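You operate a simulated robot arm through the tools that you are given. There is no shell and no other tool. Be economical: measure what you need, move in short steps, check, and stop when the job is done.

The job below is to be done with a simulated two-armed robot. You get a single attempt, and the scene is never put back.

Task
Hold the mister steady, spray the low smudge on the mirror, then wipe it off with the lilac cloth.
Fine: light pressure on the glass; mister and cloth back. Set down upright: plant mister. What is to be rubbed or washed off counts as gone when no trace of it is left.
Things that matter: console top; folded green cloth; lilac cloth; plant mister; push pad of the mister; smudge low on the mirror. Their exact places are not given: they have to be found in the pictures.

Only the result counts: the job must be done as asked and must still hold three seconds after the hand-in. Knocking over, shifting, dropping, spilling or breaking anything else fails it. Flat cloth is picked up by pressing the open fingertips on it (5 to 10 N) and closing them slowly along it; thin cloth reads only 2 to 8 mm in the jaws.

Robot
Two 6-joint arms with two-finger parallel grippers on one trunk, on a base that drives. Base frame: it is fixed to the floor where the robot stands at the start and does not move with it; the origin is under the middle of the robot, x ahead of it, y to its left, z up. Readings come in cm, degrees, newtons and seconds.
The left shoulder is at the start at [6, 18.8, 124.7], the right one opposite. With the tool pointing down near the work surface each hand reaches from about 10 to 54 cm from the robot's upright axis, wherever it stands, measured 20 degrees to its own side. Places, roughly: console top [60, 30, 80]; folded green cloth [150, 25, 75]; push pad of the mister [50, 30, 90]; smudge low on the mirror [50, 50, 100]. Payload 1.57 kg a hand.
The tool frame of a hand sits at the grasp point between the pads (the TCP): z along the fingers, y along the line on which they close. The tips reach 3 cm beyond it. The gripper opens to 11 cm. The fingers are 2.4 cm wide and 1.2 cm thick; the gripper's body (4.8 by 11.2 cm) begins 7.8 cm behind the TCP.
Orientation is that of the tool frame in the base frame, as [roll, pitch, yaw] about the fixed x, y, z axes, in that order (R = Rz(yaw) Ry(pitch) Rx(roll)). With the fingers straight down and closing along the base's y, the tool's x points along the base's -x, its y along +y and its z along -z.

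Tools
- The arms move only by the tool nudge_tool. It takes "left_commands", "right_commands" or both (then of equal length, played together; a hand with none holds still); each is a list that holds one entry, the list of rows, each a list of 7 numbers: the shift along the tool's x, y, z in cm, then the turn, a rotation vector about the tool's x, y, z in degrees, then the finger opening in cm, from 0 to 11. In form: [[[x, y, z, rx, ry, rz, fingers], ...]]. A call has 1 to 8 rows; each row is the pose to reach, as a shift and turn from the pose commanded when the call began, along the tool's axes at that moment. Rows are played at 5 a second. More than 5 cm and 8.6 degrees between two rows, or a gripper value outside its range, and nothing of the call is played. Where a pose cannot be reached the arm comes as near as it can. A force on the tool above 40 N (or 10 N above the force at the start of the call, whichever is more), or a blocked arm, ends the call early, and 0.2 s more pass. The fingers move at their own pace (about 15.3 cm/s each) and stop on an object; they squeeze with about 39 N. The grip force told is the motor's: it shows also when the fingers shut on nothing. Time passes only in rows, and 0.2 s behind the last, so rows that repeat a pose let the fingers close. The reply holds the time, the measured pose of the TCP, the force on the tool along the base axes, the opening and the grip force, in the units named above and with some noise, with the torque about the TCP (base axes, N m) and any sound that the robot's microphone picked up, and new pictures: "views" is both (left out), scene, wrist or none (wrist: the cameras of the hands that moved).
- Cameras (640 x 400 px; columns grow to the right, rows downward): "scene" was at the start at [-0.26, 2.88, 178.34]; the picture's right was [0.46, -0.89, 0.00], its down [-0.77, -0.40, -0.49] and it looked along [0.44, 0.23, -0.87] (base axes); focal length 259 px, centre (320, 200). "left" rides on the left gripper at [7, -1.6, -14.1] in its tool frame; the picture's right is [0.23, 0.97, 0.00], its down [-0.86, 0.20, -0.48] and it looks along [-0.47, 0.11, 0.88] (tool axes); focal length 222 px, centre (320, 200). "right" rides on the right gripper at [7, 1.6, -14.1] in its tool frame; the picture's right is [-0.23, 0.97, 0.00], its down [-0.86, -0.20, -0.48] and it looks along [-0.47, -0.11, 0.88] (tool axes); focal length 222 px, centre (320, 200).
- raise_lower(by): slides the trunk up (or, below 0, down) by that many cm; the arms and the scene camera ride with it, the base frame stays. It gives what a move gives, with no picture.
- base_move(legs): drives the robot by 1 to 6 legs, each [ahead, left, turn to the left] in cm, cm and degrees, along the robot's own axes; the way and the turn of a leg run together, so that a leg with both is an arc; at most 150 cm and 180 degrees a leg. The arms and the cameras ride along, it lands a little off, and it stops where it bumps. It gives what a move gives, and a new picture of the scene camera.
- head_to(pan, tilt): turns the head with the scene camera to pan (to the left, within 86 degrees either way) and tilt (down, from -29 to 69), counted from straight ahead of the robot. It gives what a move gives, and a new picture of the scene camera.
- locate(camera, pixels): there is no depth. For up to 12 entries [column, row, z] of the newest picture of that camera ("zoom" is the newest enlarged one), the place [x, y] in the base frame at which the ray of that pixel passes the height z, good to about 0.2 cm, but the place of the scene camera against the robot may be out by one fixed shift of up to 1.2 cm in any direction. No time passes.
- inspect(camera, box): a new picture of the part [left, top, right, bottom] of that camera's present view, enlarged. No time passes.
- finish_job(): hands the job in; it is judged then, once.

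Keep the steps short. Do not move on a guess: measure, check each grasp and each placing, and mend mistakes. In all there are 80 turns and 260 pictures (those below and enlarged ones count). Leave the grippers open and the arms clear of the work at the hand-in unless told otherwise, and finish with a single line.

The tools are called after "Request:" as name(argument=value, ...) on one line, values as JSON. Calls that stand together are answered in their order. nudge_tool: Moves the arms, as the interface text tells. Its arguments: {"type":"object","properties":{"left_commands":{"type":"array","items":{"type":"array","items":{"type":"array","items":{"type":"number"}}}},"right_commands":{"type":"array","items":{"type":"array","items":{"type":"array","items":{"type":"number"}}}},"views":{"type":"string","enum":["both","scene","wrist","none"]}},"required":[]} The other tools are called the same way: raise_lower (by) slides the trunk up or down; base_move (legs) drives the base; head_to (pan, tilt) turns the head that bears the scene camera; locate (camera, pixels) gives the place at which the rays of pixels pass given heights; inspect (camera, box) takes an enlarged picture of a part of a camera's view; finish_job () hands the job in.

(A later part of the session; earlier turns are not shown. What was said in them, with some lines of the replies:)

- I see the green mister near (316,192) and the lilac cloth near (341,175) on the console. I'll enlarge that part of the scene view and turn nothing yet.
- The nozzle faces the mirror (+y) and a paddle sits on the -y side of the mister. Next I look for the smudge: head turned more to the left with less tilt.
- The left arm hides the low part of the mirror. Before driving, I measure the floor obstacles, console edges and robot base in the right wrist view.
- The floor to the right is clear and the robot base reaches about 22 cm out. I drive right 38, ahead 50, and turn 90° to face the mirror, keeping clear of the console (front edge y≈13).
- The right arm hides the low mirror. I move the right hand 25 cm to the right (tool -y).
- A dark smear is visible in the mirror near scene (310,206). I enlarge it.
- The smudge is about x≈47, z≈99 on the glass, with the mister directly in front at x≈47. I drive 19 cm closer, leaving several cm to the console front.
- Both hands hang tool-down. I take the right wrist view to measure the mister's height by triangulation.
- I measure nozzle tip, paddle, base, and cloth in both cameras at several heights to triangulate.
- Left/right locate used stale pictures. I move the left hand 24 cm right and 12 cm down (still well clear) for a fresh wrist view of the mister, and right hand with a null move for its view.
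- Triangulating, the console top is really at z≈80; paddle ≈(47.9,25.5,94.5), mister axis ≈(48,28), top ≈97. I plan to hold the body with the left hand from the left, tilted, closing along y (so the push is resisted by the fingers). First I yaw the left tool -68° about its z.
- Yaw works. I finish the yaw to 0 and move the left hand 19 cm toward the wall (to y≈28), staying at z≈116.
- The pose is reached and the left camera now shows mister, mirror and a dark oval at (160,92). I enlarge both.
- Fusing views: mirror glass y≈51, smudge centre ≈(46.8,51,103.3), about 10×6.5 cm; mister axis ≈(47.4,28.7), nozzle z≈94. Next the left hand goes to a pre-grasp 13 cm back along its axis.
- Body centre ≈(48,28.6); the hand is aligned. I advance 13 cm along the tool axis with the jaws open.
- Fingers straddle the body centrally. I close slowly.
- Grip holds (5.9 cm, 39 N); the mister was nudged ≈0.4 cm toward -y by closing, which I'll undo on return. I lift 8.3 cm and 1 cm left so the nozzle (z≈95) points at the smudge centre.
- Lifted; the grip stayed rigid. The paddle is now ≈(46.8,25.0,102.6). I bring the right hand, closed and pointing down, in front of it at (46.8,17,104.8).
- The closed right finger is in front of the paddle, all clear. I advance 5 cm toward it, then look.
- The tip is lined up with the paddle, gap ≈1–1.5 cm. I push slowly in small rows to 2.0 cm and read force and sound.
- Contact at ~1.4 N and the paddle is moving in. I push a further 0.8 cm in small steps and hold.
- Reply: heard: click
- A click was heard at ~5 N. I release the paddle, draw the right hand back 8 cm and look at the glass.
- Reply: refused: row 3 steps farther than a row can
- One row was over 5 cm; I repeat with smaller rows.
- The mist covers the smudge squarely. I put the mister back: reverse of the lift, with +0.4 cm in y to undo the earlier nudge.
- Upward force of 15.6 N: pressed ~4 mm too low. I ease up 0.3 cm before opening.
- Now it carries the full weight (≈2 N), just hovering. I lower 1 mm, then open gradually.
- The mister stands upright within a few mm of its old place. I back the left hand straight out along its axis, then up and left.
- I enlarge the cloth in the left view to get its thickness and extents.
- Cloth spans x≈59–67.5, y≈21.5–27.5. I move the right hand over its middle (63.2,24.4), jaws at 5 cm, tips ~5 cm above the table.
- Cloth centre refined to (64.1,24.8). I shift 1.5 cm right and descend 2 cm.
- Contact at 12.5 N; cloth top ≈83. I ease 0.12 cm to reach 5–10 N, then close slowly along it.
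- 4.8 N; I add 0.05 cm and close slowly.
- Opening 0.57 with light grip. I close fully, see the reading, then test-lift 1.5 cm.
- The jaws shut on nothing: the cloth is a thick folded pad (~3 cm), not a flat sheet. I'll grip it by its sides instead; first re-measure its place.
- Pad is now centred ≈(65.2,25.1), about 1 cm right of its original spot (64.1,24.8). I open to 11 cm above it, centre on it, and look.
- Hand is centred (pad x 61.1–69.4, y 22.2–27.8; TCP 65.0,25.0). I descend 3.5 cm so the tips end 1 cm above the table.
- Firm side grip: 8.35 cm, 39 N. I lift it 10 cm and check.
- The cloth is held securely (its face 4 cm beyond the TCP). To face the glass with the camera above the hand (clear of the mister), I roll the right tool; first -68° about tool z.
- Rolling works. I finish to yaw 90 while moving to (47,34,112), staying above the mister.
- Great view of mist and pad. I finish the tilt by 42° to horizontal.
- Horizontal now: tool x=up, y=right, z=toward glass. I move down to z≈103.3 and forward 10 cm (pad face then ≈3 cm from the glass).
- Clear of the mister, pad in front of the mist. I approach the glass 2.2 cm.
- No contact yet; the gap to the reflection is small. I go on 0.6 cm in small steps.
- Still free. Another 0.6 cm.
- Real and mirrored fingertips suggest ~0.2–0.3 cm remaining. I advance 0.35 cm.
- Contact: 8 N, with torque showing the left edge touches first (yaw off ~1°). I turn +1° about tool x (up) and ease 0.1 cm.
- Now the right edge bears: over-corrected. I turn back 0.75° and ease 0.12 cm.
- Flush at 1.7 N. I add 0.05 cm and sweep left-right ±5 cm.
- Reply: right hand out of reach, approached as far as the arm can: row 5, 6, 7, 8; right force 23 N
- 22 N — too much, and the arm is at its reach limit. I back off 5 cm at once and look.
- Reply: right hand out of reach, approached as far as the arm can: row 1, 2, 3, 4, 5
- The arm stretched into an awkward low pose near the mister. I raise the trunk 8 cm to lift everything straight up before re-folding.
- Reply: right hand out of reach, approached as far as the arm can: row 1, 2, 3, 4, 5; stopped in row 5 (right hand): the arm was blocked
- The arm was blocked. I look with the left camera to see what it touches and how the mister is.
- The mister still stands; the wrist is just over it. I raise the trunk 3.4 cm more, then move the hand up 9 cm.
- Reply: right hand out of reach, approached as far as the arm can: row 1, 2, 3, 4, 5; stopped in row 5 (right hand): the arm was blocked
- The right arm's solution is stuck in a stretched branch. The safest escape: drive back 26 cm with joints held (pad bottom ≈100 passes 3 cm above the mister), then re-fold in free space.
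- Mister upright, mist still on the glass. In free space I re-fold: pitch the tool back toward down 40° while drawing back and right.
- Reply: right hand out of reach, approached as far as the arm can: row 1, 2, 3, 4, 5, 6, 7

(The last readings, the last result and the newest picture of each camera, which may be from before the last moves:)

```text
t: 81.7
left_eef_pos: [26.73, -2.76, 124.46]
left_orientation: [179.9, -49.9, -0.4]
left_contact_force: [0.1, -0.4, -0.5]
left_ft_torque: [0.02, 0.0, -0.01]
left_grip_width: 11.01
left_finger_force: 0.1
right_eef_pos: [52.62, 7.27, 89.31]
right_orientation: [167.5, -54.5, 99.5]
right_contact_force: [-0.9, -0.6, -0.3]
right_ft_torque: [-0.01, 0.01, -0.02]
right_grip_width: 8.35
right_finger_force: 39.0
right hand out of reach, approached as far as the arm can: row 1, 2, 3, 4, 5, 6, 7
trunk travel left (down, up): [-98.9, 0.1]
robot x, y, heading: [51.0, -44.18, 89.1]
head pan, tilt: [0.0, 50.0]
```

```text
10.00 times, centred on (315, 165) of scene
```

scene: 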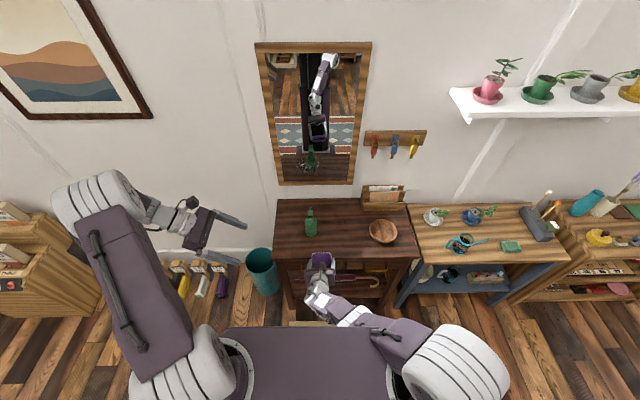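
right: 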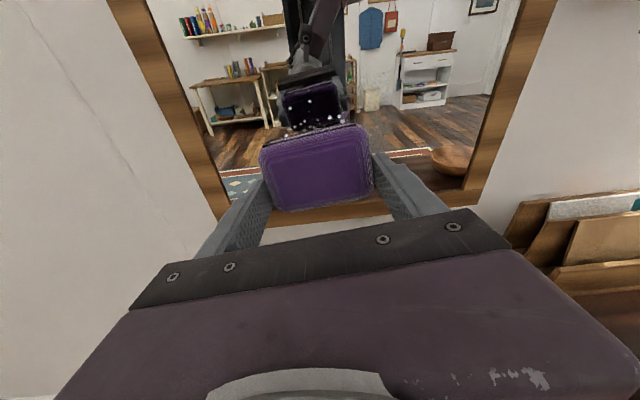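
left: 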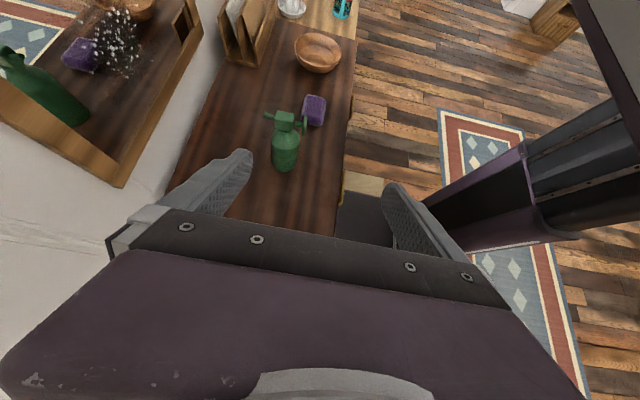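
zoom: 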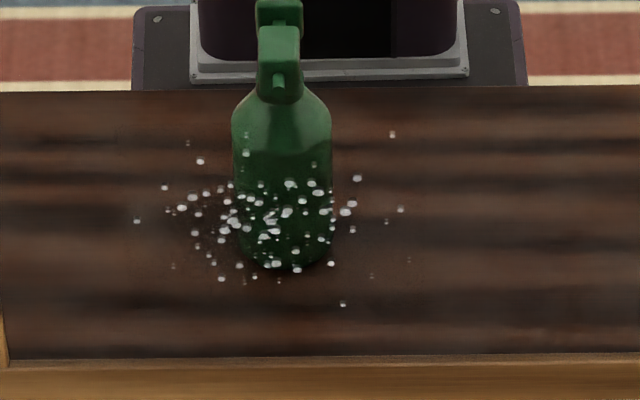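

The arm is at a straight-elbow singularity (the pad is in free space in front of the console). I hold the commanded pose for several rows to see whether the solver converges.

Request:
nudge_tool(right_commands=[[[0, 0.5, -1, 0, 0, 0, 6], [0, 1, -2, 0, 0, 0, 6], [0, 2, -4, 0, 0, 0, 6], [0, 3, -6, 0, 0, 0, 6], [0, 4, -8, 0, 0, 0, 6], [0, 5, -10, 0, 0, 0, 6], [0, 6, -12, 0, 0, 0, 6], [0, 7, -14, 0, 0, 0, 6]]], views="scene")

Request:
inspect(camera="left", box=[160, 0, 640, 300])

```text
t: 83.5
left_eef_pos: [26.9, -2.78, 124.49]
left_orientation: [-179.9, -50.0, -0.4]
left_contact_force: [0.5, -0.2, 0.0]
left_ft_torque: [0.03, 0.01, 0.0]
left_grip_width: 11.0
left_finger_force: 0.1
right_eef_pos: [57.3, -3.99, 99.3]
right_orientation: [167.7, -54.5, 99.4]
right_contact_force: [-0.5, -0.4, 0.2]
right_ft_torque: [-0.01, 0.0, 0.03]
right_grip_width: 8.34
right_finger_force: 39.0
right hand out of reach, approached as far as the arm can: row 1, 2
trunk travel left (down, up): [-98.9, 0.1]
robot x, y, heading: [50.92, -44.33, 89.1]
head pan, tilt: [0.0, 50.0]
```

scene: 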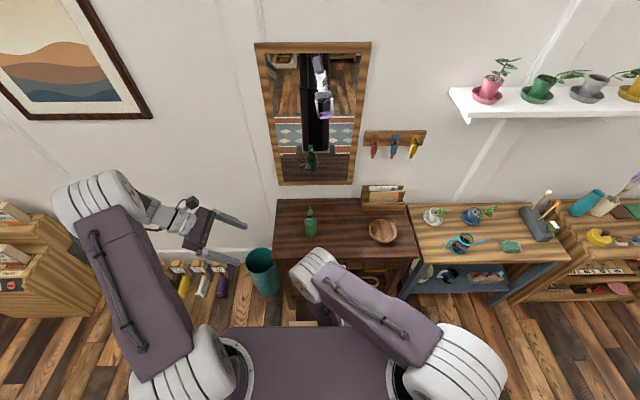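

```text
1.33 times, centred on (400, 150) of left
```

zoom: 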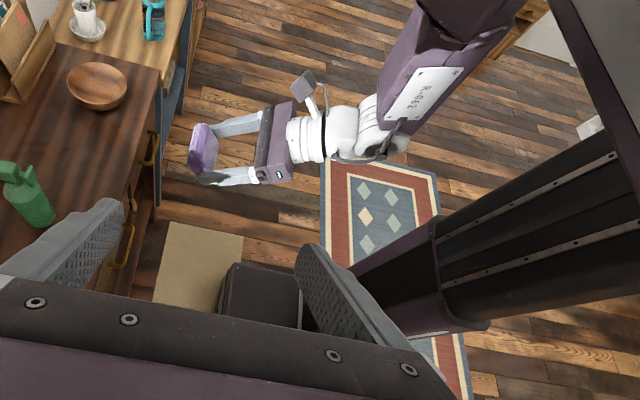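

Recovered to a folded pose. I'll reposition: lower the trunk back 11.4 cm (hand is in free space), then raise the hand, then drive closer and more to the left.

Request:
raise_lower(by=-11.4)

Request:
nudge_tool(right_commands=[[[3.5, 0, -2.5, 0, 0, 0, 6], [7, 0, -5, 0, 0, 0, 6], [10.5, 0, -7.5, 0, 0, 0, 6], [14, 0, -10, 0, 0, 0, 6], [17.5, 0, -12.5, 0, 0, 0, 6], [20.5, 0, -14.6, 0, 0, 0, 6], [20.5, 0, -14.6, 0, 0, 0, 6]]], views="scene")

```text
t: 84.9
left_eef_pos: [26.87, -2.85, 113.01]
left_orientation: [180.0, -50.0, -0.4]
left_contact_force: [0.5, 0.2, -1.4]
left_ft_torque: [0.0, 0.0, -0.03]
left_grip_width: 11.02
left_finger_force: 0.0
right_eef_pos: [57.32, -3.9, 87.66]
right_orientation: [167.6, -54.5, 99.5]
right_contact_force: [-0.1, -0.7, -0.3]
right_ft_torque: [-0.02, -0.01, -0.04]
right_grip_width: 8.36
right_finger_force: 38.9
trunk travel left (down, up): [-87.5, 11.5]
robot x, y, heading: [51.42, -44.12, 88.9]
head pan, tilt: [0.0, 50.0]
```

```text
t: 86.5
left_eef_pos: [26.97, -2.79, 113.05]
left_orientation: [180.0, -49.9, -0.4]
left_contact_force: [0.1, 0.1, 0.0]
left_ft_torque: [0.05, 0.02, 0.0]
left_grip_width: 11.02
left_finger_force: 0.0
right_eef_pos: [54.27, -4.14, 113.07]
right_orientation: [167.5, -54.4, 99.5]
right_contact_force: [-0.5, -0.3, -0.8]
right_ft_torque: [-0.02, 0.04, 0.02]
right_grip_width: 8.34
right_finger_force: 38.8
trunk travel left (down, up): [-87.5, 11.5]
robot x, y, heading: [51.16, -44.56, 89.1]
head pan, tilt: [0.0, 50.0]
```

scene: 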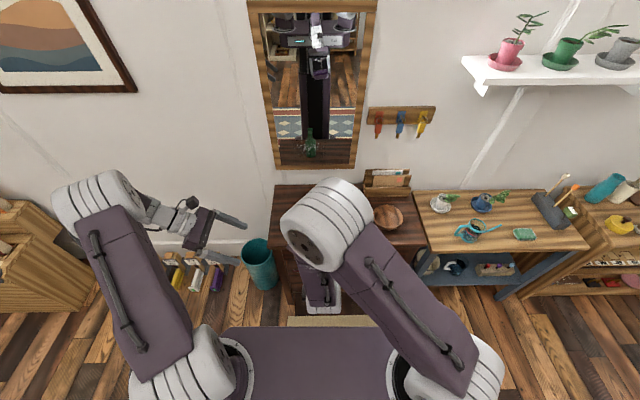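

Hand is at z≈113, well folded. I drive 11 cm left and then 30 cm ahead (pad ≥10 cm above the mister).

Request:
base_move(legs=[[0, 11, 0], [30, 0, 0]])

Request:
inspect(camera="left", box=[0, 0, 640, 400])

```text
t: 89.3
left_eef_pos: [16.36, 26.77, 113.13]
left_orientation: [-179.8, -50.0, -0.6]
left_contact_force: [-0.4, 0.2, -0.8]
left_ft_torque: [-0.01, 0.05, 0.05]
left_grip_width: 11.01
left_finger_force: 0.0
right_eef_pos: [43.84, 25.25, 113.1]
right_orientation: [167.6, -54.7, 99.5]
right_contact_force: [-0.4, 0.3, 0.5]
right_ft_torque: [0.01, 0.04, 0.01]
right_grip_width: 8.35
right_finger_force: 39.4
trunk travel left (down, up): [-87.5, 11.5]
robot x, y, heading: [40.95, -14.54, 89.2]
head pan, tilt: [0.0, 50.0]
```

scene: 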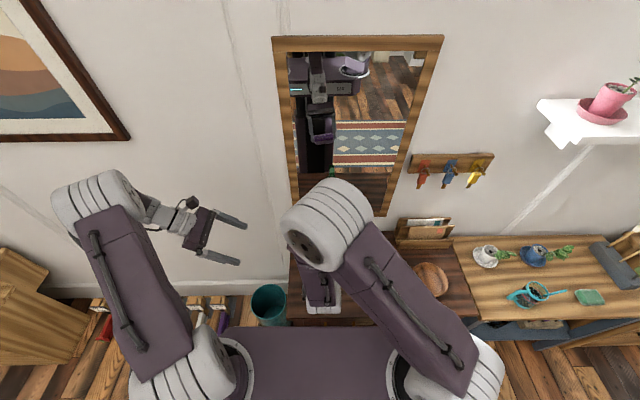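

```text
1.00 times, centred on (320, 200) of left
```

zoom: 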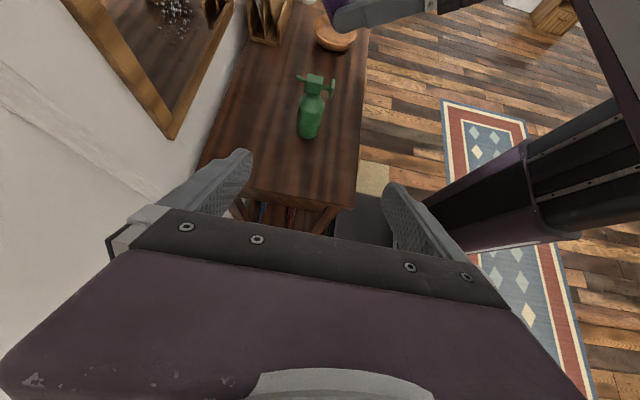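

Good. Now I rotate the right tool to face the glass squarely (rotvec 2.9,34.9,6.8) while moving to (47,40,113).

Request:
nudge_tool(right_commands=[[[1.36, 0.5, 2.05, 0.48, 5.82, 1.13, 6], [2.7, 1, 4.1, 0.97, 11.65, 2.26, 6], [4.07, 1.5, 6.15, 1.45, 17.47, 3.4, 6], [5.4, 2, 8.2, 1.93, 23.3, 4.53, 6], [6.8, 2.5, 10.25, 2.42, 29.1, 5.66, 6], [8.13, 3, 12.3, 2.9, 34.94, 6.79, 6], [8.13, 3, 12.3, 2.9, 34.94, 6.79, 6]]], views="both")

```text
t: 90.9
left_eef_pos: [16.3, 26.89, 112.98]
left_orientation: [180.0, -49.9, -0.6]
left_contact_force: [-0.4, -0.2, 0.6]
left_ft_torque: [0.01, 0.0, -0.02]
left_grip_width: 11.01
left_finger_force: 0.1
right_eef_pos: [47.17, 40.2, 113.26]
right_orientation: [-25.2, -89.9, -64.9]
right_contact_force: [-0.2, -0.4, -0.6]
right_ft_torque: [0.02, 0.05, -0.03]
right_grip_width: 8.37
right_finger_force: 39.1
trunk travel left (down, up): [-87.5, 11.5]
robot x, y, heading: [40.74, -14.57, 89.2]
head pan, tilt: [0.0, 50.0]
```

scene: 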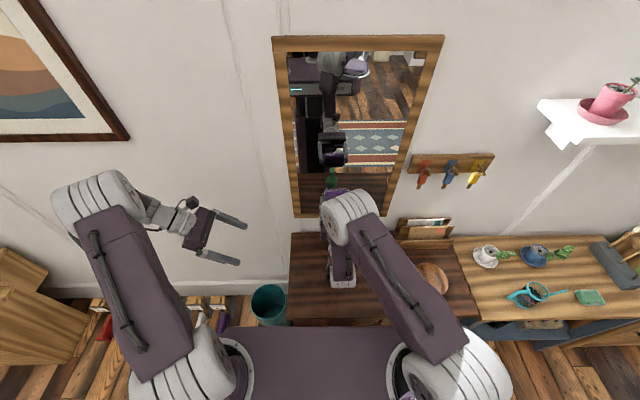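
right: 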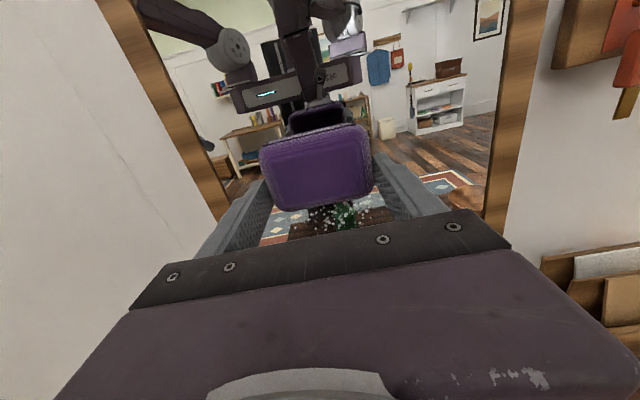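

Well-bent elbow now. I move forward 6.6 and down 9.9 to in front of the smudge.

Request:
nudge_tool(right_commands=[[[0, 0, 3.3, 0, 0, 0, 6], [0, 0, 6.6, 0, 0, 0, 6], [-3.3, 0, 6.6, 0, 0, 0, 6], [-6.6, 0, 6.6, 0, 0, 0, 6], [-9.9, -0.2, 6.6, 0, 0, 0, 6], [-9.9, -0.2, 6.6, 0, 0, 0, 6]]], views="none")

Request:
inspect(camera="left", box=[80, 0, 400, 200])

```text
t: 92.3
left_eef_pos: [16.39, 26.82, 113.08]
left_orientation: [180.0, -49.9, -0.5]
left_contact_force: [-0.7, -0.9, -0.5]
left_ft_torque: [-0.01, -0.02, -0.03]
left_grip_width: 11.02
left_finger_force: 0.2
right_eef_pos: [46.87, 46.82, 102.96]
right_orientation: [-37.7, -89.9, -52.2]
right_contact_force: [0.3, -0.1, -0.2]
right_ft_torque: [-0.05, 0.01, -0.04]
right_grip_width: 8.39
right_finger_force: 38.7
trunk travel left (down, up): [-87.5, 11.5]
robot x, y, heading: [40.77, -14.82, 88.8]
head pan, tilt: [0.0, 50.0]
```

```text
2.00 times, centred on (240, 100) of left
```

zoom: 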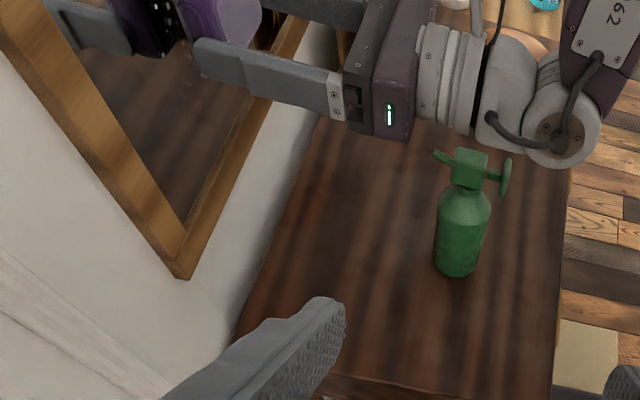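

Clear. I advance 0.95 cm to the known contact depth.

Request:
nudge_tool(right_commands=[[[0.2, 0, 0.4, 0, 0, 0, 6], [0.2, 0, 0.7, 0, 0, 0, 6], [0.2, 0, 0.85, 0, 0, 0, 6], [0.2, 0, 0.95, 0, 0, 0, 6], [0.2, 0, 0.95, 0, 0, 0, 6]]], views="none")

```text
t: 93.5
left_eef_pos: [16.3, 26.96, 113.17]
left_orientation: [-179.9, -50.0, -0.6]
left_contact_force: [0.3, -0.5, -0.5]
left_ft_torque: [0.01, -0.01, 0.01]
left_grip_width: 11.0
left_finger_force: 0.0
right_eef_pos: [46.82, 47.82, 103.41]
right_orientation: [-46.9, -90.0, -43.1]
right_contact_force: [0.9, -2.0, 0.4]
right_ft_torque: [-0.04, -0.02, 0.09]
right_grip_width: 8.33
right_finger_force: 38.9
trunk travel left (down, up): [-87.5, 11.5]
robot x, y, heading: [40.8, -14.29, 89.0]
head pan, tilt: [0.0, 50.0]
```

Touching at 2 N on the left edge. I turn +0.4° and sweep gently.

Request:
nudge_tool(right_commands=[[[0, 0, 0.03, 0.4, 0, 0, 6], [0, 1.5, 0.03, 0.4, 0, 0, 6], [0, 3, 0.03, 0.4, 0, 0, 6], [0, 4.5, 0.03, 0.4, 0, 0, 6], [0, 3, 0.03, 0.4, 0, 0, 6], [0, 1.5, 0.03, 0.4, 0, 0, 6], [0, 0, 0.03, 0.4, 0, 0, 6]]], views="none")

Request:
inspect(camera="scene", box=[290, 160, 410, 230])

```text
t: 95.1
left_eef_pos: [16.45, 26.88, 112.97]
left_orientation: [-180.0, -49.9, -0.4]
left_contact_force: [0.2, 0.4, 0.4]
left_ft_torque: [0.01, 0.01, -0.01]
left_grip_width: 11.0
left_finger_force: 0.1
right_eef_pos: [46.64, 47.45, 103.43]
right_orientation: [-42.7, -90.0, -46.9]
right_contact_force: [-0.5, 0.2, -0.6]
right_ft_torque: [-0.03, -0.02, 0.01]
right_grip_width: 8.36
right_finger_force: 39.1
right hand out of reach, approached as far as the arm can: row 4
trunk travel left (down, up): [-87.5, 11.5]
robot x, y, heading: [40.63, -14.89, 89.2]
head pan, tilt: [0.0, 50.0]
```

```text
5.33 times, centred on (350, 195) of scene
```

zoom: 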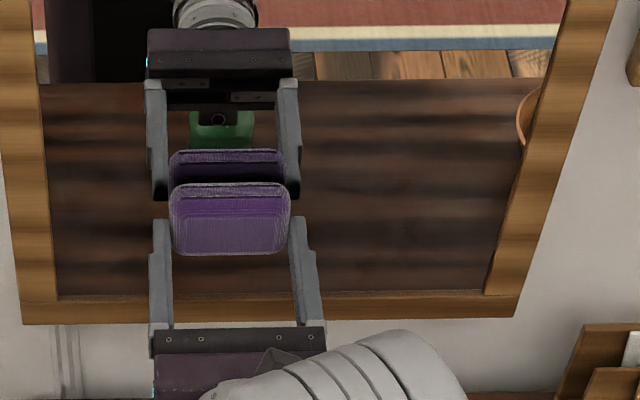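

Force is 0 now and y reads 47.5. I re-approach 0.3 cm and check contact.

Request:
nudge_tool(right_commands=[[[0, 0, 0.1, 0, 0, 0, 6], [0, 0, 0.1, 0, 0, 0, 6]]], views="none")

Request:
inspect(camera="left", box=[80, 0, 240, 100])

```text
t: 95.7
left_eef_pos: [16.53, 26.8, 113.17]
left_orientation: [-179.8, -50.0, -0.5]
left_contact_force: [0.2, 0.3, -0.1]
left_ft_torque: [0.03, 0.0, -0.02]
left_grip_width: 10.98
left_finger_force: 0.0
right_eef_pos: [46.83, 47.71, 103.42]
right_orientation: [-44.3, -89.9, -45.4]
right_contact_force: [-1.1, -3.2, -0.1]
right_ft_torque: [-0.02, -0.01, -0.14]
right_grip_width: 8.34
right_finger_force: 39.2
trunk travel left (down, up): [-87.5, 11.5]
robot x, y, heading: [40.53, -14.83, 89.1]
head pan, tilt: [0.0, 50.0]
```

```text
4.00 times, centred on (160, 50) of left
```

zoom: 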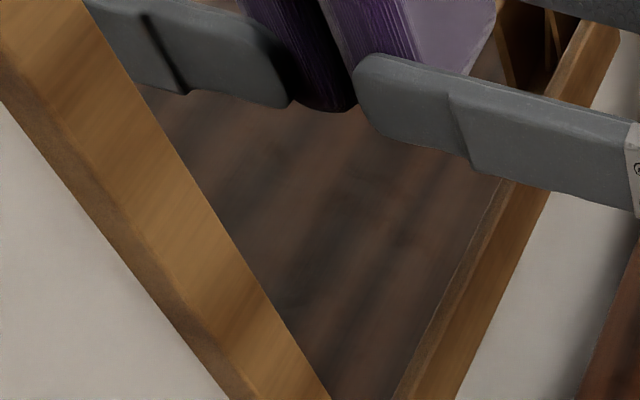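

3.2 N contact. I correct -0.2° and sweep left 4 cm and back, then right 2.5.

Request:
nudge_tool(right_commands=[[[0, -1, 0.02, -0.2, 0, 0, 6], [0, -2.5, 0.02, -0.2, 0, 0, 6], [0, -4, 0.02, -0.2, 0, 0, 6], [0, -2.5, 0.02, -0.2, 0, 0, 6], [0, -1, 0.02, -0.2, 0, 0, 6], [0, 1, 0.02, -0.2, 0, 0, 6], [0, 2.5, 0.02, -0.2, 0, 0, 6], [0, 1, 0.02, -0.2, 0, 0, 6]]], views="none")

Request:
inspect(camera="scene", box=[290, 160, 410, 230])

```text
t: 97.5
left_eef_pos: [16.69, 26.71, 113.32]
left_orientation: [-179.9, -49.8, -0.6]
left_contact_force: [-0.5, 0.0, -0.2]
left_ft_torque: [0.01, 0.01, -0.01]
left_grip_width: 10.99
left_finger_force: 0.0
right_eef_pos: [47.97, 47.77, 103.66]
right_orientation: [-42.0, -89.9, -48.0]
right_contact_force: [3.5, -8.8, -1.2]
right_ft_torque: [-0.08, 0.01, 0.12]
right_grip_width: 8.36
right_finger_force: 39.1
trunk travel left (down, up): [-87.5, 11.5]
robot x, y, heading: [40.74, -14.54, 89.0]
head pan, tilt: [0.0, 50.0]
```

```text
5.33 times, centred on (350, 195) of scene
```

zoom: 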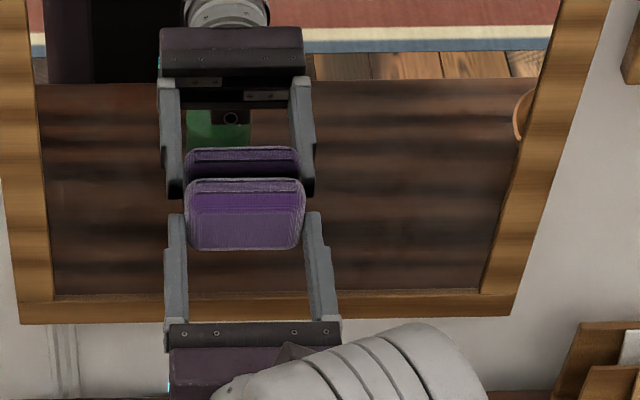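

8.8 N; I ease 0.08 cm and wipe a loop: up 2, left 5, down to -1.2, back right.

Request:
nudge_tool(right_commands=[[[1, 0, -0.08, 0, 0, 0, 6], [2, 0, -0.08, 0, 0, 0, 6], [2, -2, -0.08, 0, 0, 0, 6], [2, -4.5, -0.08, 0, 0, 0, 6], [0.2, -4.8, -0.08, 0, 0, 0, 6], [-1.2, -4.5, -0.08, 0, 0, 0, 6], [-1.2, -2.5, -0.08, 0, 0, 0, 6], [-1.2, 0, -0.08, 0, 0, 0, 6]]], views="none")

Request:
inspect(camera="scene", box=[290, 160, 410, 230])

```text
t: 99.3
left_eef_pos: [16.51, 26.83, 113.11]
left_orientation: [180.0, -49.9, -0.4]
left_contact_force: [-0.1, -0.1, 0.4]
left_ft_torque: [-0.03, 0.01, -0.01]
left_grip_width: 10.98
left_finger_force: 0.0
right_eef_pos: [48.15, 47.64, 102.33]
right_orientation: [-66.2, -89.8, -23.5]
right_contact_force: [1.0, 0.2, -1.2]
right_ft_torque: [-0.02, -0.01, 0.02]
right_grip_width: 8.34
right_finger_force: 39.2
trunk travel left (down, up): [-87.5, 11.5]
robot x, y, heading: [40.76, -14.87, 89.1]
head pan, tilt: [0.0, 50.0]
```

```text
5.33 times, centred on (350, 195) of scene
```

zoom: 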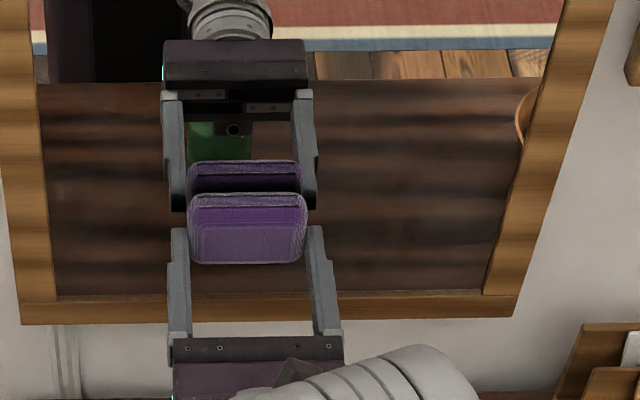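

Contact is gone at the end. I back off 5 cm and up 8 to see what remains.

Request:
nudge_tool(right_commands=[[[0, 0, -3, 0, 0, 0, 6], [1.5, 0, -6, 0, 0, 0, 6], [5, 0, -6.5, 0, 0, 0, 6], [9, 0, -6.5, 0, 0, 0, 6], [10, 0, -6.5, 0, 0, 0, 6]]], views="both")

Request:
inspect(camera="left", box=[80, 0, 240, 100])

Request:
inspect(camera="scene", box=[290, 170, 380, 225])

Request:
inspect(camera="right", box=[260, 180, 420, 250])

```text
t: 100.5
left_eef_pos: [16.53, 26.9, 113.07]
left_orientation: [179.9, -50.0, -0.4]
left_contact_force: [0.6, 0.6, 0.5]
left_ft_torque: [0.0, 0.01, 0.02]
left_grip_width: 11.0
left_finger_force: 0.0
right_eef_pos: [47.88, 41.06, 112.34]
right_orientation: [-54.4, -90.0, -35.4]
right_contact_force: [-0.3, -0.2, -0.5]
right_ft_torque: [0.02, 0.03, 0.02]
right_grip_width: 8.35
right_finger_force: 38.7
trunk travel left (down, up): [-87.5, 11.5]
robot x, y, heading: [41.02, -14.26, 89.0]
head pan, tilt: [0.0, 50.0]
```

scene: 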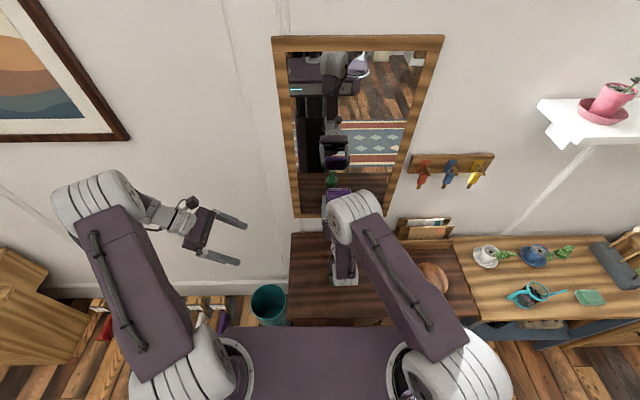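
right: 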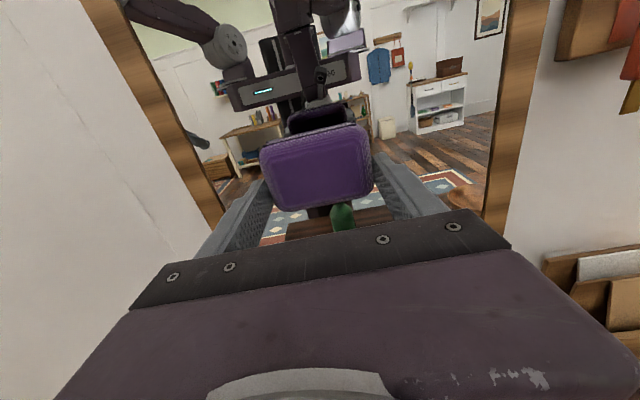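

```text
4.00 times, centred on (160, 50) of left
```

zoom: 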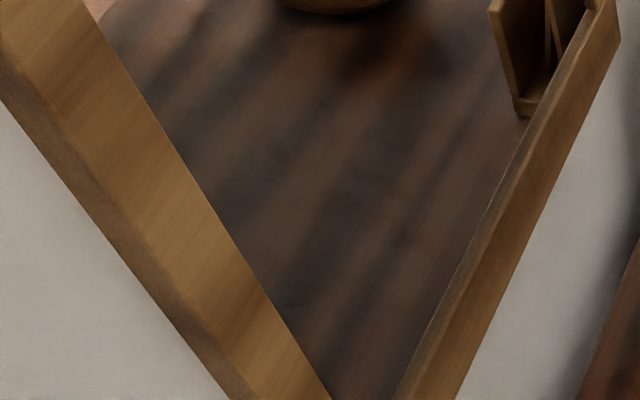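

```text
7.11 times, centred on (335, 198) of scene
```

zoom: 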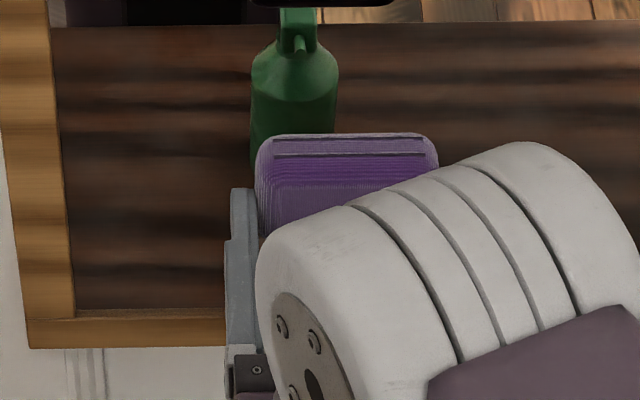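

```text
4.00 times, centred on (340, 215) of right
```

zoom: 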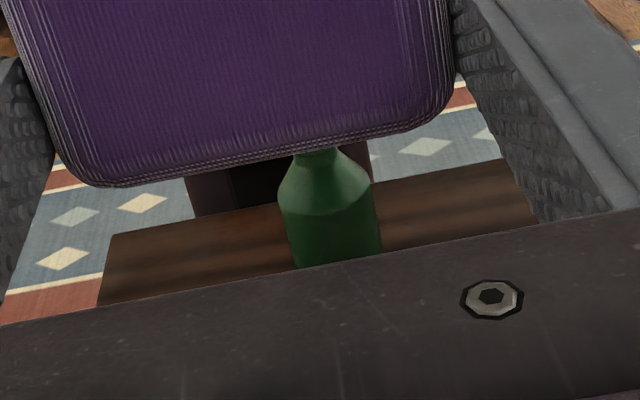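

The mist is gone. I zoom further for any faint remains.

Request:
inspect(camera="left", box=[100, 0, 200, 60])

Request:
inspect(camera="scene", box=[300, 180, 345, 210])

```text
6.40 times, centred on (150, 30) of left
```

zoom: 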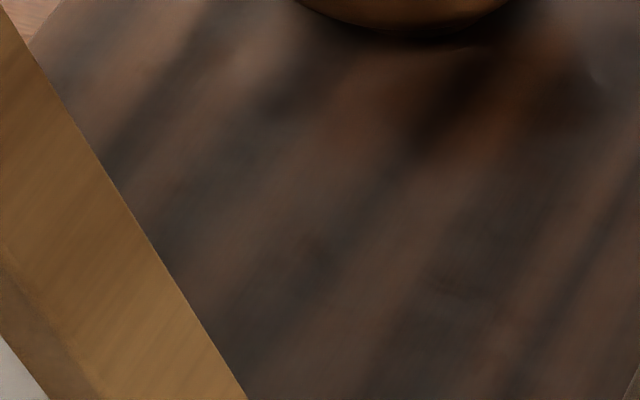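

```text
13.33 times, centred on (322, 195) of scene
```

zoom: 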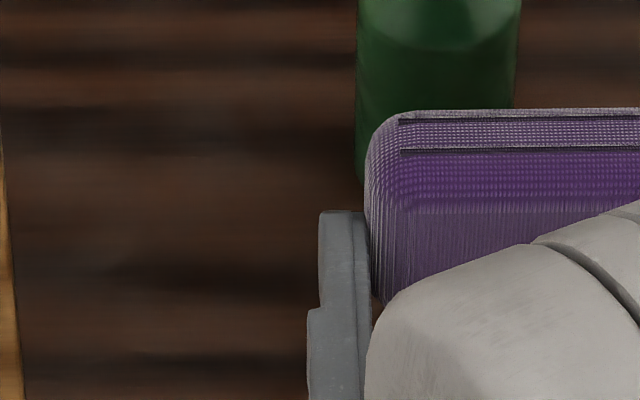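

Only a possible very faint shade is left. I do one more gentle covering pass (right, left, up, down) at the known light-contact depth, then back off and look.

Request:
nudge_tool(right_commands=[[[-3.8, 0, 1.5, 0, 0, 0, 6], [-7.6, 0, 4, 0, 0, 0, 6], [-9, -1, 6.3, 0, 0, 0, 6], [-9, -1, 6.54, 0, 0, 0, 6], [-9, 0.5, 6.54, 0, 0, 0, 6], [-9, 2, 6.54, 0, 0, 0, 6], [-9, 0.2, 6.54, 0, 0, 0, 6], [-9, -1.5, 6.54, 0, 0, 0, 6]]], views="none")

Request:
nudge_tool(right_commands=[[[0, -2, 0, 0, 0, 0, 6], [1.5, -3, 0, 0, 0, 0, 6], [2, -1, 0, 0, 0, 0, 6], [2, 1, 0, 0, 0, 0, 6], [2, 3.2, 0, 0, 0, 0, 6], [0.5, 3.2, 0, 0, 0, 0, 6], [-1.2, 2.5, 0, 0, 0, 0, 6], [-1.2, 0, 0, 0, 0, 0, 6]]], views="none")

Request:
nudge_tool(right_commands=[[[0, -2, 0, 0, 0, 0, 6], [0.5, -3.3, 0, 0, 0, 0, 6], [0.5, -1, 0, 0, 0, 0, 6], [0.5, 1.5, 0, 0, 0, 0, 6], [0.5, 0.5, -1.5, 0, 0, 0, 6], [1.5, 0, -5, 0, 0, 0, 6], [5, 0, -6.5, 0, 0, 0, 6], [9.5, 0, -6.5, 0, 0, 0, 6]]], views="none")

Request:
inspect(camera="left", box=[100, 0, 200, 60])

```text
t: 102.3
left_eef_pos: [16.32, 26.87, 113.04]
left_orientation: [-179.9, -50.0, -0.5]
left_contact_force: [-0.4, 0.1, -0.5]
left_ft_torque: [-0.02, -0.04, -0.03]
left_grip_width: 11.02
left_finger_force: 0.1
right_eef_pos: [46.31, 47.72, 103.17]
right_orientation: [-16.1, -90.0, -73.8]
right_contact_force: [1.2, -2.3, 0.7]
right_ft_torque: [-0.02, -0.02, -0.03]
right_grip_width: 8.36
right_finger_force: 38.8
trunk travel left (down, up): [-87.5, 11.5]
robot x, y, heading: [40.63, -14.98, 89.1]
head pan, tilt: [0.0, 50.0]
```

```text
t: 104.1
left_eef_pos: [16.3, 27.01, 112.98]
left_orientation: [180.0, -50.0, -0.4]
left_contact_force: [0.7, 0.0, -0.1]
left_ft_torque: [0.03, -0.02, -0.01]
left_grip_width: 11.02
left_finger_force: 0.1
right_eef_pos: [46.45, 47.69, 102.09]
right_orientation: [-21.0, -90.0, -68.7]
right_contact_force: [-1.3, -0.1, -0.5]
right_ft_torque: [0.01, 0.0, -0.01]
right_grip_width: 8.34
right_finger_force: 38.9
trunk travel left (down, up): [-87.5, 11.5]
robot x, y, heading: [40.62, -14.59, 89.1]
head pan, tilt: [0.0, 50.0]
```

```text
t: 105.9
left_eef_pos: [16.5, 26.9, 113.06]
left_orientation: [-179.9, -50.0, -0.5]
left_contact_force: [-0.6, 0.7, 0.0]
left_ft_torque: [-0.01, 0.02, 0.02]
left_grip_width: 11.0
left_finger_force: 0.1
right_eef_pos: [46.33, 41.11, 111.82]
right_orientation: [149.9, -90.0, 120.4]
right_contact_force: [0.6, -0.5, -0.1]
right_ft_torque: [-0.03, -0.04, -0.02]
right_grip_width: 8.34
right_finger_force: 38.7
trunk travel left (down, up): [-87.5, 11.5]
robot x, y, heading: [40.57, -14.39, 89.0]
head pan, tilt: [0.0, 50.0]
```

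```text
6.40 times, centred on (150, 30) of left
```

zoom: 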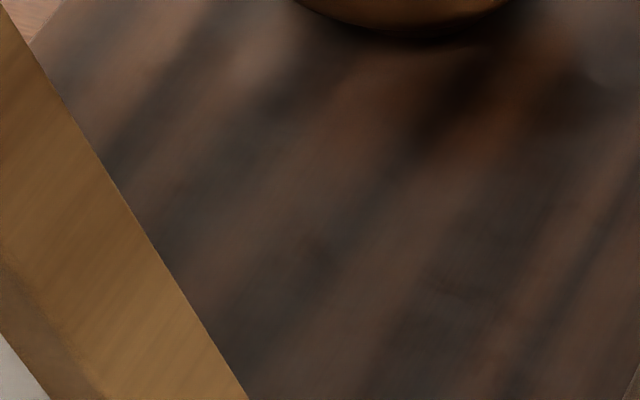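

The view is unchanged by the second pass, so what remains is wood grain: the glass is clean. Now I return the cloth: pitch the tool back to pointing down while moving above its old place (64.1,24.8).

Request:
nudge_tool(right_commands=[[[0.5, 1.5, -1.7, 0, -8, 0, 6], [1, 3, -3.4, 0, -16, 0, 6], [1, 4.5, -5, 0, -24, 0, 6], [1, 6, -6.7, 0, -32, 0, 6], [1, 7.5, -8.4, 0, -40, 0, 6], [1, 9, -10, 0, -48, 0, 6], [1, 9, -10, 0, -48, 0, 6]]], views="none")

Request:
nudge_tool(right_commands=[[[-1.67, 1.45, 0.3, 0, -7, 0, 6], [-3.3, 2.9, 0.6, 0, -14, 0, 6], [-5, 4.4, 0.9, 0, -21, 0, 6], [-6.7, 5.85, 1.2, 0, -28, 0, 6], [-8.4, 7.3, 1.5, 0, -35, 0, 6], [-10.03, 8.8, 1.73, 0, -42, 0, 6], [-10.03, 8.8, 1.73, 0, -42, 0, 6]]], views="both")

Request:
inspect(camera="scene", box=[290, 160, 400, 225])

```text
t: 107.5
left_eef_pos: [16.6, 26.98, 113.08]
left_orientation: [179.9, -50.0, -0.4]
left_contact_force: [-0.3, 0.5, 0.7]
left_ft_torque: [0.0, 0.06, 0.0]
left_grip_width: 11.02
left_finger_force: 0.0
right_eef_pos: [53.88, 31.53, 113.02]
right_orientation: [179.3, -41.9, 90.1]
right_contact_force: [-0.8, 1.5, 0.4]
right_ft_torque: [-0.03, -0.02, 0.01]
right_grip_width: 8.34
right_finger_force: 39.1
right hand out of reach, approached as far as the arm can: row 5, 6, 7
trunk travel left (down, up): [-87.5, 11.5]
robot x, y, heading: [40.61, -14.6, 89.2]
head pan, tilt: [0.0, 50.0]
```

```text
t: 109.1
left_eef_pos: [16.4, 26.88, 113.03]
left_orientation: [180.0, -50.0, -0.4]
left_contact_force: [-0.9, 1.0, 0.3]
left_ft_torque: [0.05, -0.01, 0.02]
left_grip_width: 11.01
left_finger_force: 0.1
right_eef_pos: [62.53, 22.88, 103.07]
right_orientation: [-177.5, -1.6, 90.2]
right_contact_force: [-0.5, 0.3, 0.1]
right_ft_torque: [0.05, 0.01, 0.02]
right_grip_width: 8.36
right_finger_force: 39.3
right hand out of reach, approached as far as the arm can: row 1, 2, 3, 5, 6, 7
trunk travel left (down, up): [-87.5, 11.5]
robot x, y, heading: [40.54, -14.5, 88.9]
head pan, tilt: [0.0, 50.0]
```

scene: 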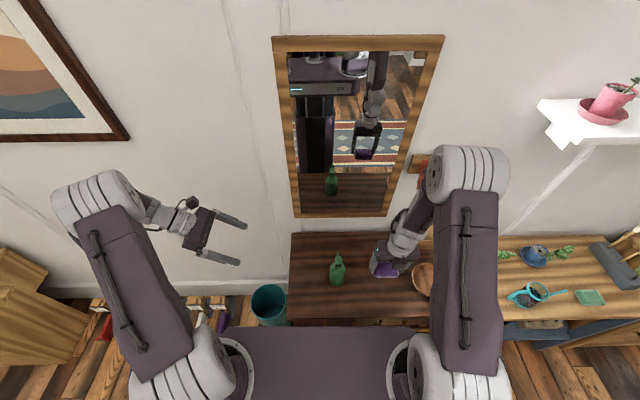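
right: 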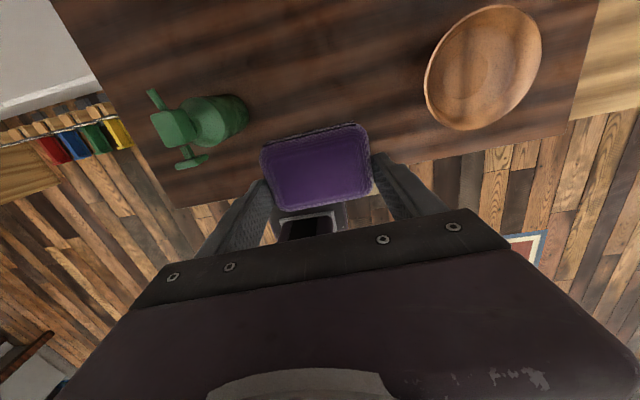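

```text
5.82 times, centred on (345, 192) of scene
```

zoom: 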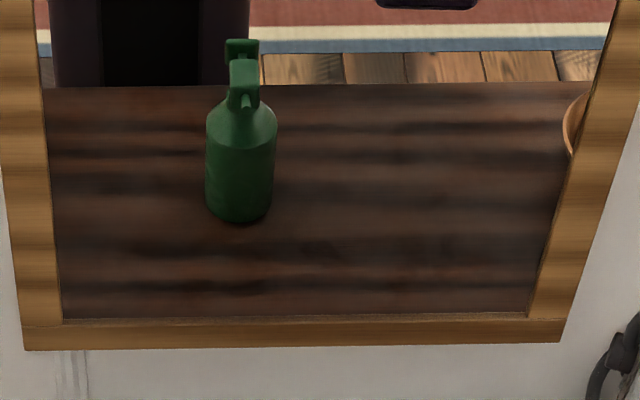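

The mirror is clean with no trace. The hand is 1.6 cm left and 1.9 cm short of the cloth's old spot and IK is near a limit, so I drive that offset with joints held and lower with the trunk.

Request:
base_move(legs=[[1.9, -1.7, 0]])

Request:
raise_lower(by=-17.5)

Request:
inspect(camera="right", box=[0, 0, 640, 400])

Request:
inspect(camera="left", box=[240, 0, 480, 150])

```text
t: 110.0
left_eef_pos: [17.73, 28.49, 113.23]
left_orientation: [-179.6, -50.3, -0.7]
left_contact_force: [-0.7, -0.4, 0.5]
left_ft_torque: [0.0, -0.05, 0.05]
left_grip_width: 10.97
left_finger_force: 0.0
right_eef_pos: [63.8, 24.44, 103.49]
right_orientation: [-177.7, -2.0, 90.2]
right_contact_force: [-0.2, 0.0, -0.6]
right_ft_torque: [0.07, -0.02, 0.0]
right_grip_width: 8.37
right_finger_force: 39.8
trunk travel left (down, up): [-87.5, 11.5]
robot x, y, heading: [42.52, -12.84, 89.2]
head pan, tilt: [0.0, 50.0]
```

scene: 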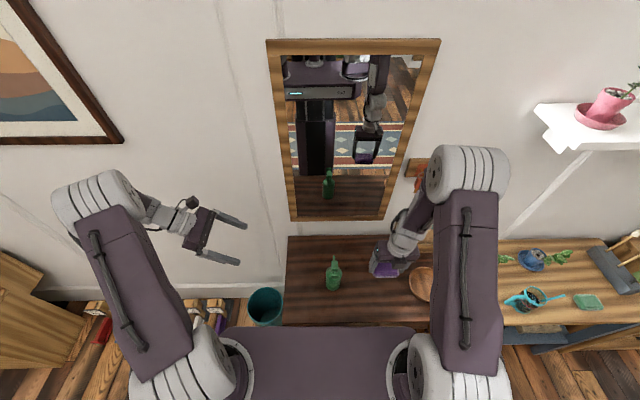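

```text
t: 111.9
left_eef_pos: [18.12, 28.82, 95.55]
left_orientation: [180.0, -50.0, -0.4]
left_contact_force: [0.6, 0.1, 0.1]
left_ft_torque: [-0.01, -0.01, -0.01]
left_grip_width: 10.98
left_finger_force: 0.1
right_eef_pos: [64.18, 24.73, 85.64]
right_orientation: [-177.5, -1.6, 90.1]
right_contact_force: [0.5, 0.1, 0.0]
right_ft_torque: [0.01, 0.01, 0.01]
right_grip_width: 8.34
right_finger_force: 39.1
trunk travel left (down, up): [-70.0, 29.0]
robot x, y, heading: [42.46, -12.81, 88.8]
head pan, tilt: [0.0, 50.0]
```

```text
1.00 times, centred on (320, 200) of right
```

zoom: 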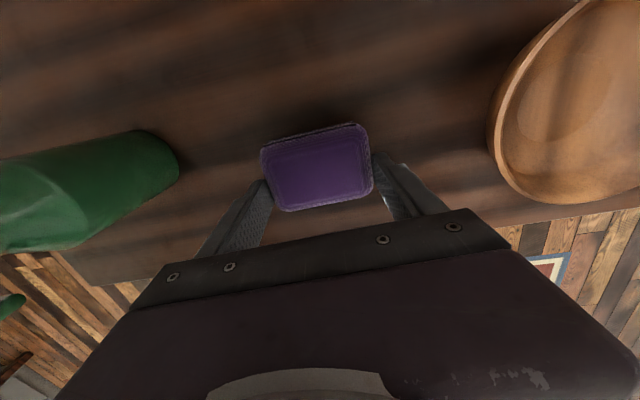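

```text
2.67 times, centred on (360, 75) of left
5 turns are left
```

zoom: 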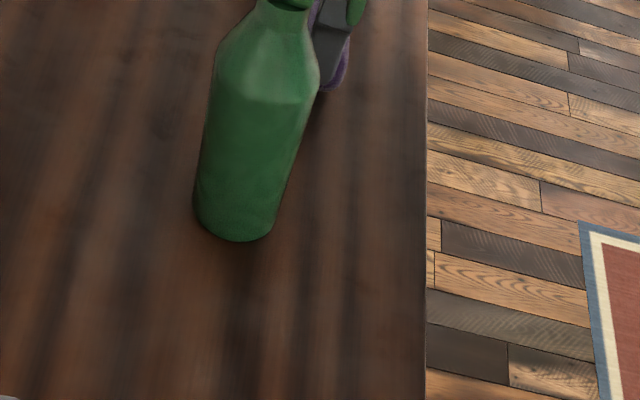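

Exactly over the old place (64.2,24.7). I lower 1.4 cm more and open the jaws.

Request:
raise_lower(by=-1.4)

Request:
nudge_tool(right_commands=[[[0, 0, 0, 0, 0, 0, 9], [0, 0, 0, 0, 0, 0, 10], [0, 0, 0, 0, 0, 0, 11], [0, 0, 0, 0, 0, 0, 11]]], views="both")

```text
t: 112.5
left_eef_pos: [17.99, 28.7, 94.2]
left_orientation: [-180.0, -50.1, -0.5]
left_contact_force: [-0.2, 0.5, 0.0]
left_ft_torque: [-0.03, 0.0, -0.01]
left_grip_width: 10.99
left_finger_force: 0.1
right_eef_pos: [64.09, 24.76, 84.45]
right_orientation: [-177.5, -1.9, 90.3]
right_contact_force: [0.5, -0.5, 21.3]
right_ft_torque: [-0.49, -0.89, -0.02]
right_grip_width: 8.35
right_finger_force: 39.7
trunk travel left (down, up): [-68.6, 30.4]
robot x, y, heading: [42.4, -12.69, 89.4]
head pan, tilt: [0.0, 50.0]
```

```text
t: 113.5
left_eef_pos: [18.08, 28.87, 94.15]
left_orientation: [-180.0, -50.0, -0.4]
left_contact_force: [0.0, 0.4, 0.4]
left_ft_torque: [0.0, 0.02, 0.02]
left_grip_width: 11.01
left_finger_force: 0.0
right_eef_pos: [64.28, 24.79, 84.21]
right_orientation: [-177.5, -1.7, 90.2]
right_contact_force: [-0.7, 0.5, 0.0]
right_ft_torque: [0.0, -0.02, -0.02]
right_grip_width: 11.0
right_finger_force: 0.1
trunk travel left (down, up): [-68.6, 30.4]
robot x, y, heading: [42.55, -12.76, 89.2]
head pan, tilt: [0.0, 50.0]
4 turns are left
```

scene: 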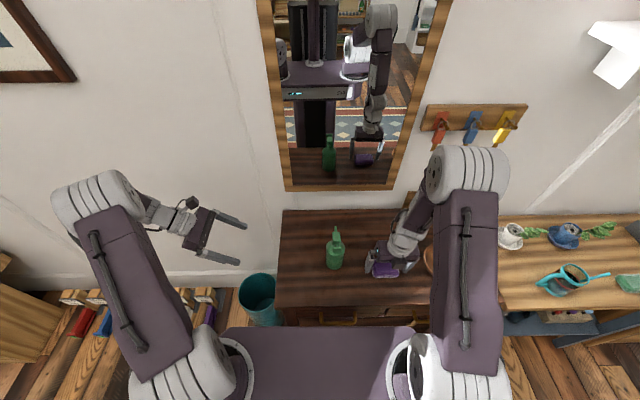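
right: 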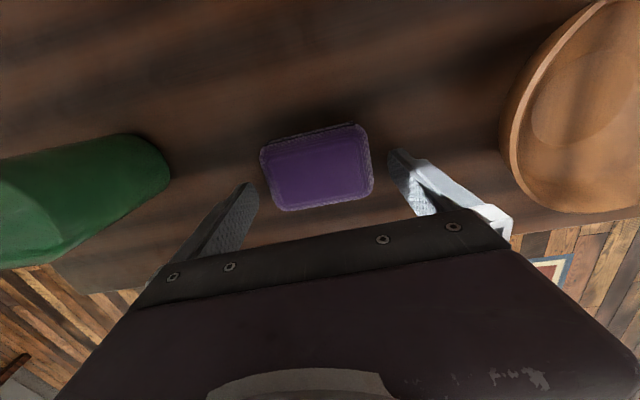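

The cloth lies flat and free between the open jaws. I raise the trunk straight up 19 cm, back the base away 25 cm, and check.

Request:
raise_lower(by=20)

Request:
base_move(legs=[[-25, 0, 0]])

Request:
inspect(camera="scene", box=[260, 100, 420, 240])

Request:
inspect(camera="scene", box=[290, 120, 390, 190])

```text
t: 115.7
left_eef_pos: [18.12, 28.67, 114.06]
left_orientation: [-179.9, -50.0, -0.3]
left_contact_force: [-0.4, 0.5, -0.2]
left_ft_torque: [0.04, 0.03, -0.02]
left_grip_width: 11.01
left_finger_force: 0.0
right_eef_pos: [64.17, 24.8, 104.33]
right_orientation: [-177.4, -1.7, 90.3]
right_contact_force: [0.2, -0.3, 1.2]
right_ft_torque: [-0.05, -0.02, 0.03]
right_grip_width: 11.0
right_finger_force: 0.0
trunk travel left (down, up): [-88.6, 10.4]
robot x, y, heading: [42.41, -12.5, 89.0]
head pan, tilt: [0.0, 50.0]
```

```text
t: 117.5
left_eef_pos: [17.54, 3.58, 114.2]
left_orientation: [179.8, -50.0, 0.0]
left_contact_force: [0.0, 0.0, -0.5]
left_ft_torque: [0.0, -0.02, -0.01]
left_grip_width: 10.96
left_finger_force: 0.1
right_eef_pos: [63.61, -0.11, 104.24]
right_orientation: [-177.5, -1.6, 90.4]
right_contact_force: [-0.1, 0.4, 0.8]
right_ft_torque: [-0.02, 0.02, 0.03]
right_grip_width: 10.98
right_finger_force: 0.0
trunk travel left (down, up): [-88.6, 10.4]
robot x, y, heading: [42.05, -37.84, 89.6]
head pan, tilt: [0.0, 50.0]
```

scene: 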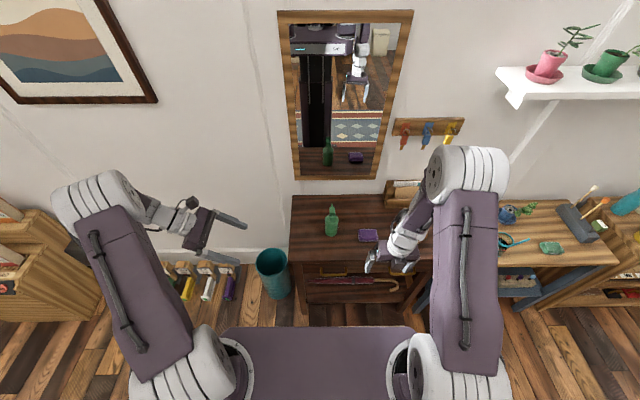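

```text
2.86 times, centred on (340, 170) of scene
```

zoom: 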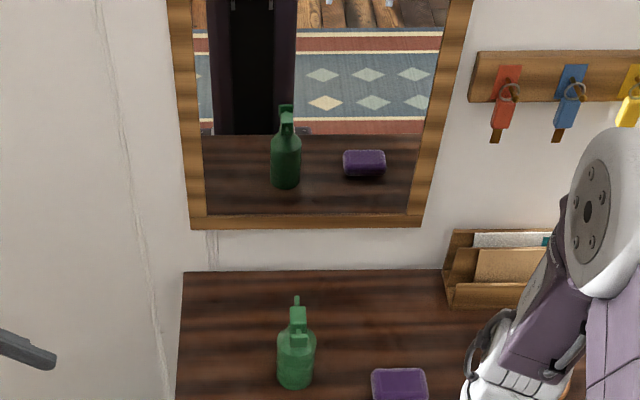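

```text
5.71 times, centred on (340, 155) of scene
3 turns are left
```

zoom: 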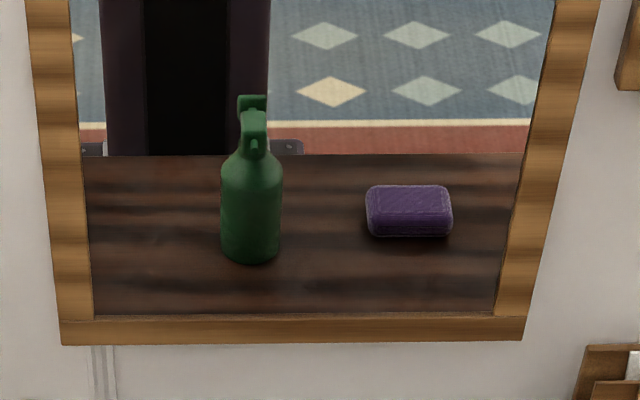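

The mirror is clean, the mister is standing upright in its place, the cloth is back, the grippers are open and the arms are clear. I hand the job in.

Request:
finish_job()

```text
The job is handed in.
```

The low smudge was sprayed and wiped off with no trace visible, and the mister (upright) and lilac cloth are back within about 1 cm of where they started, but one early wiping pass pressed on the glass at about 22 N before I backed off; the later passes read 9 N or less.
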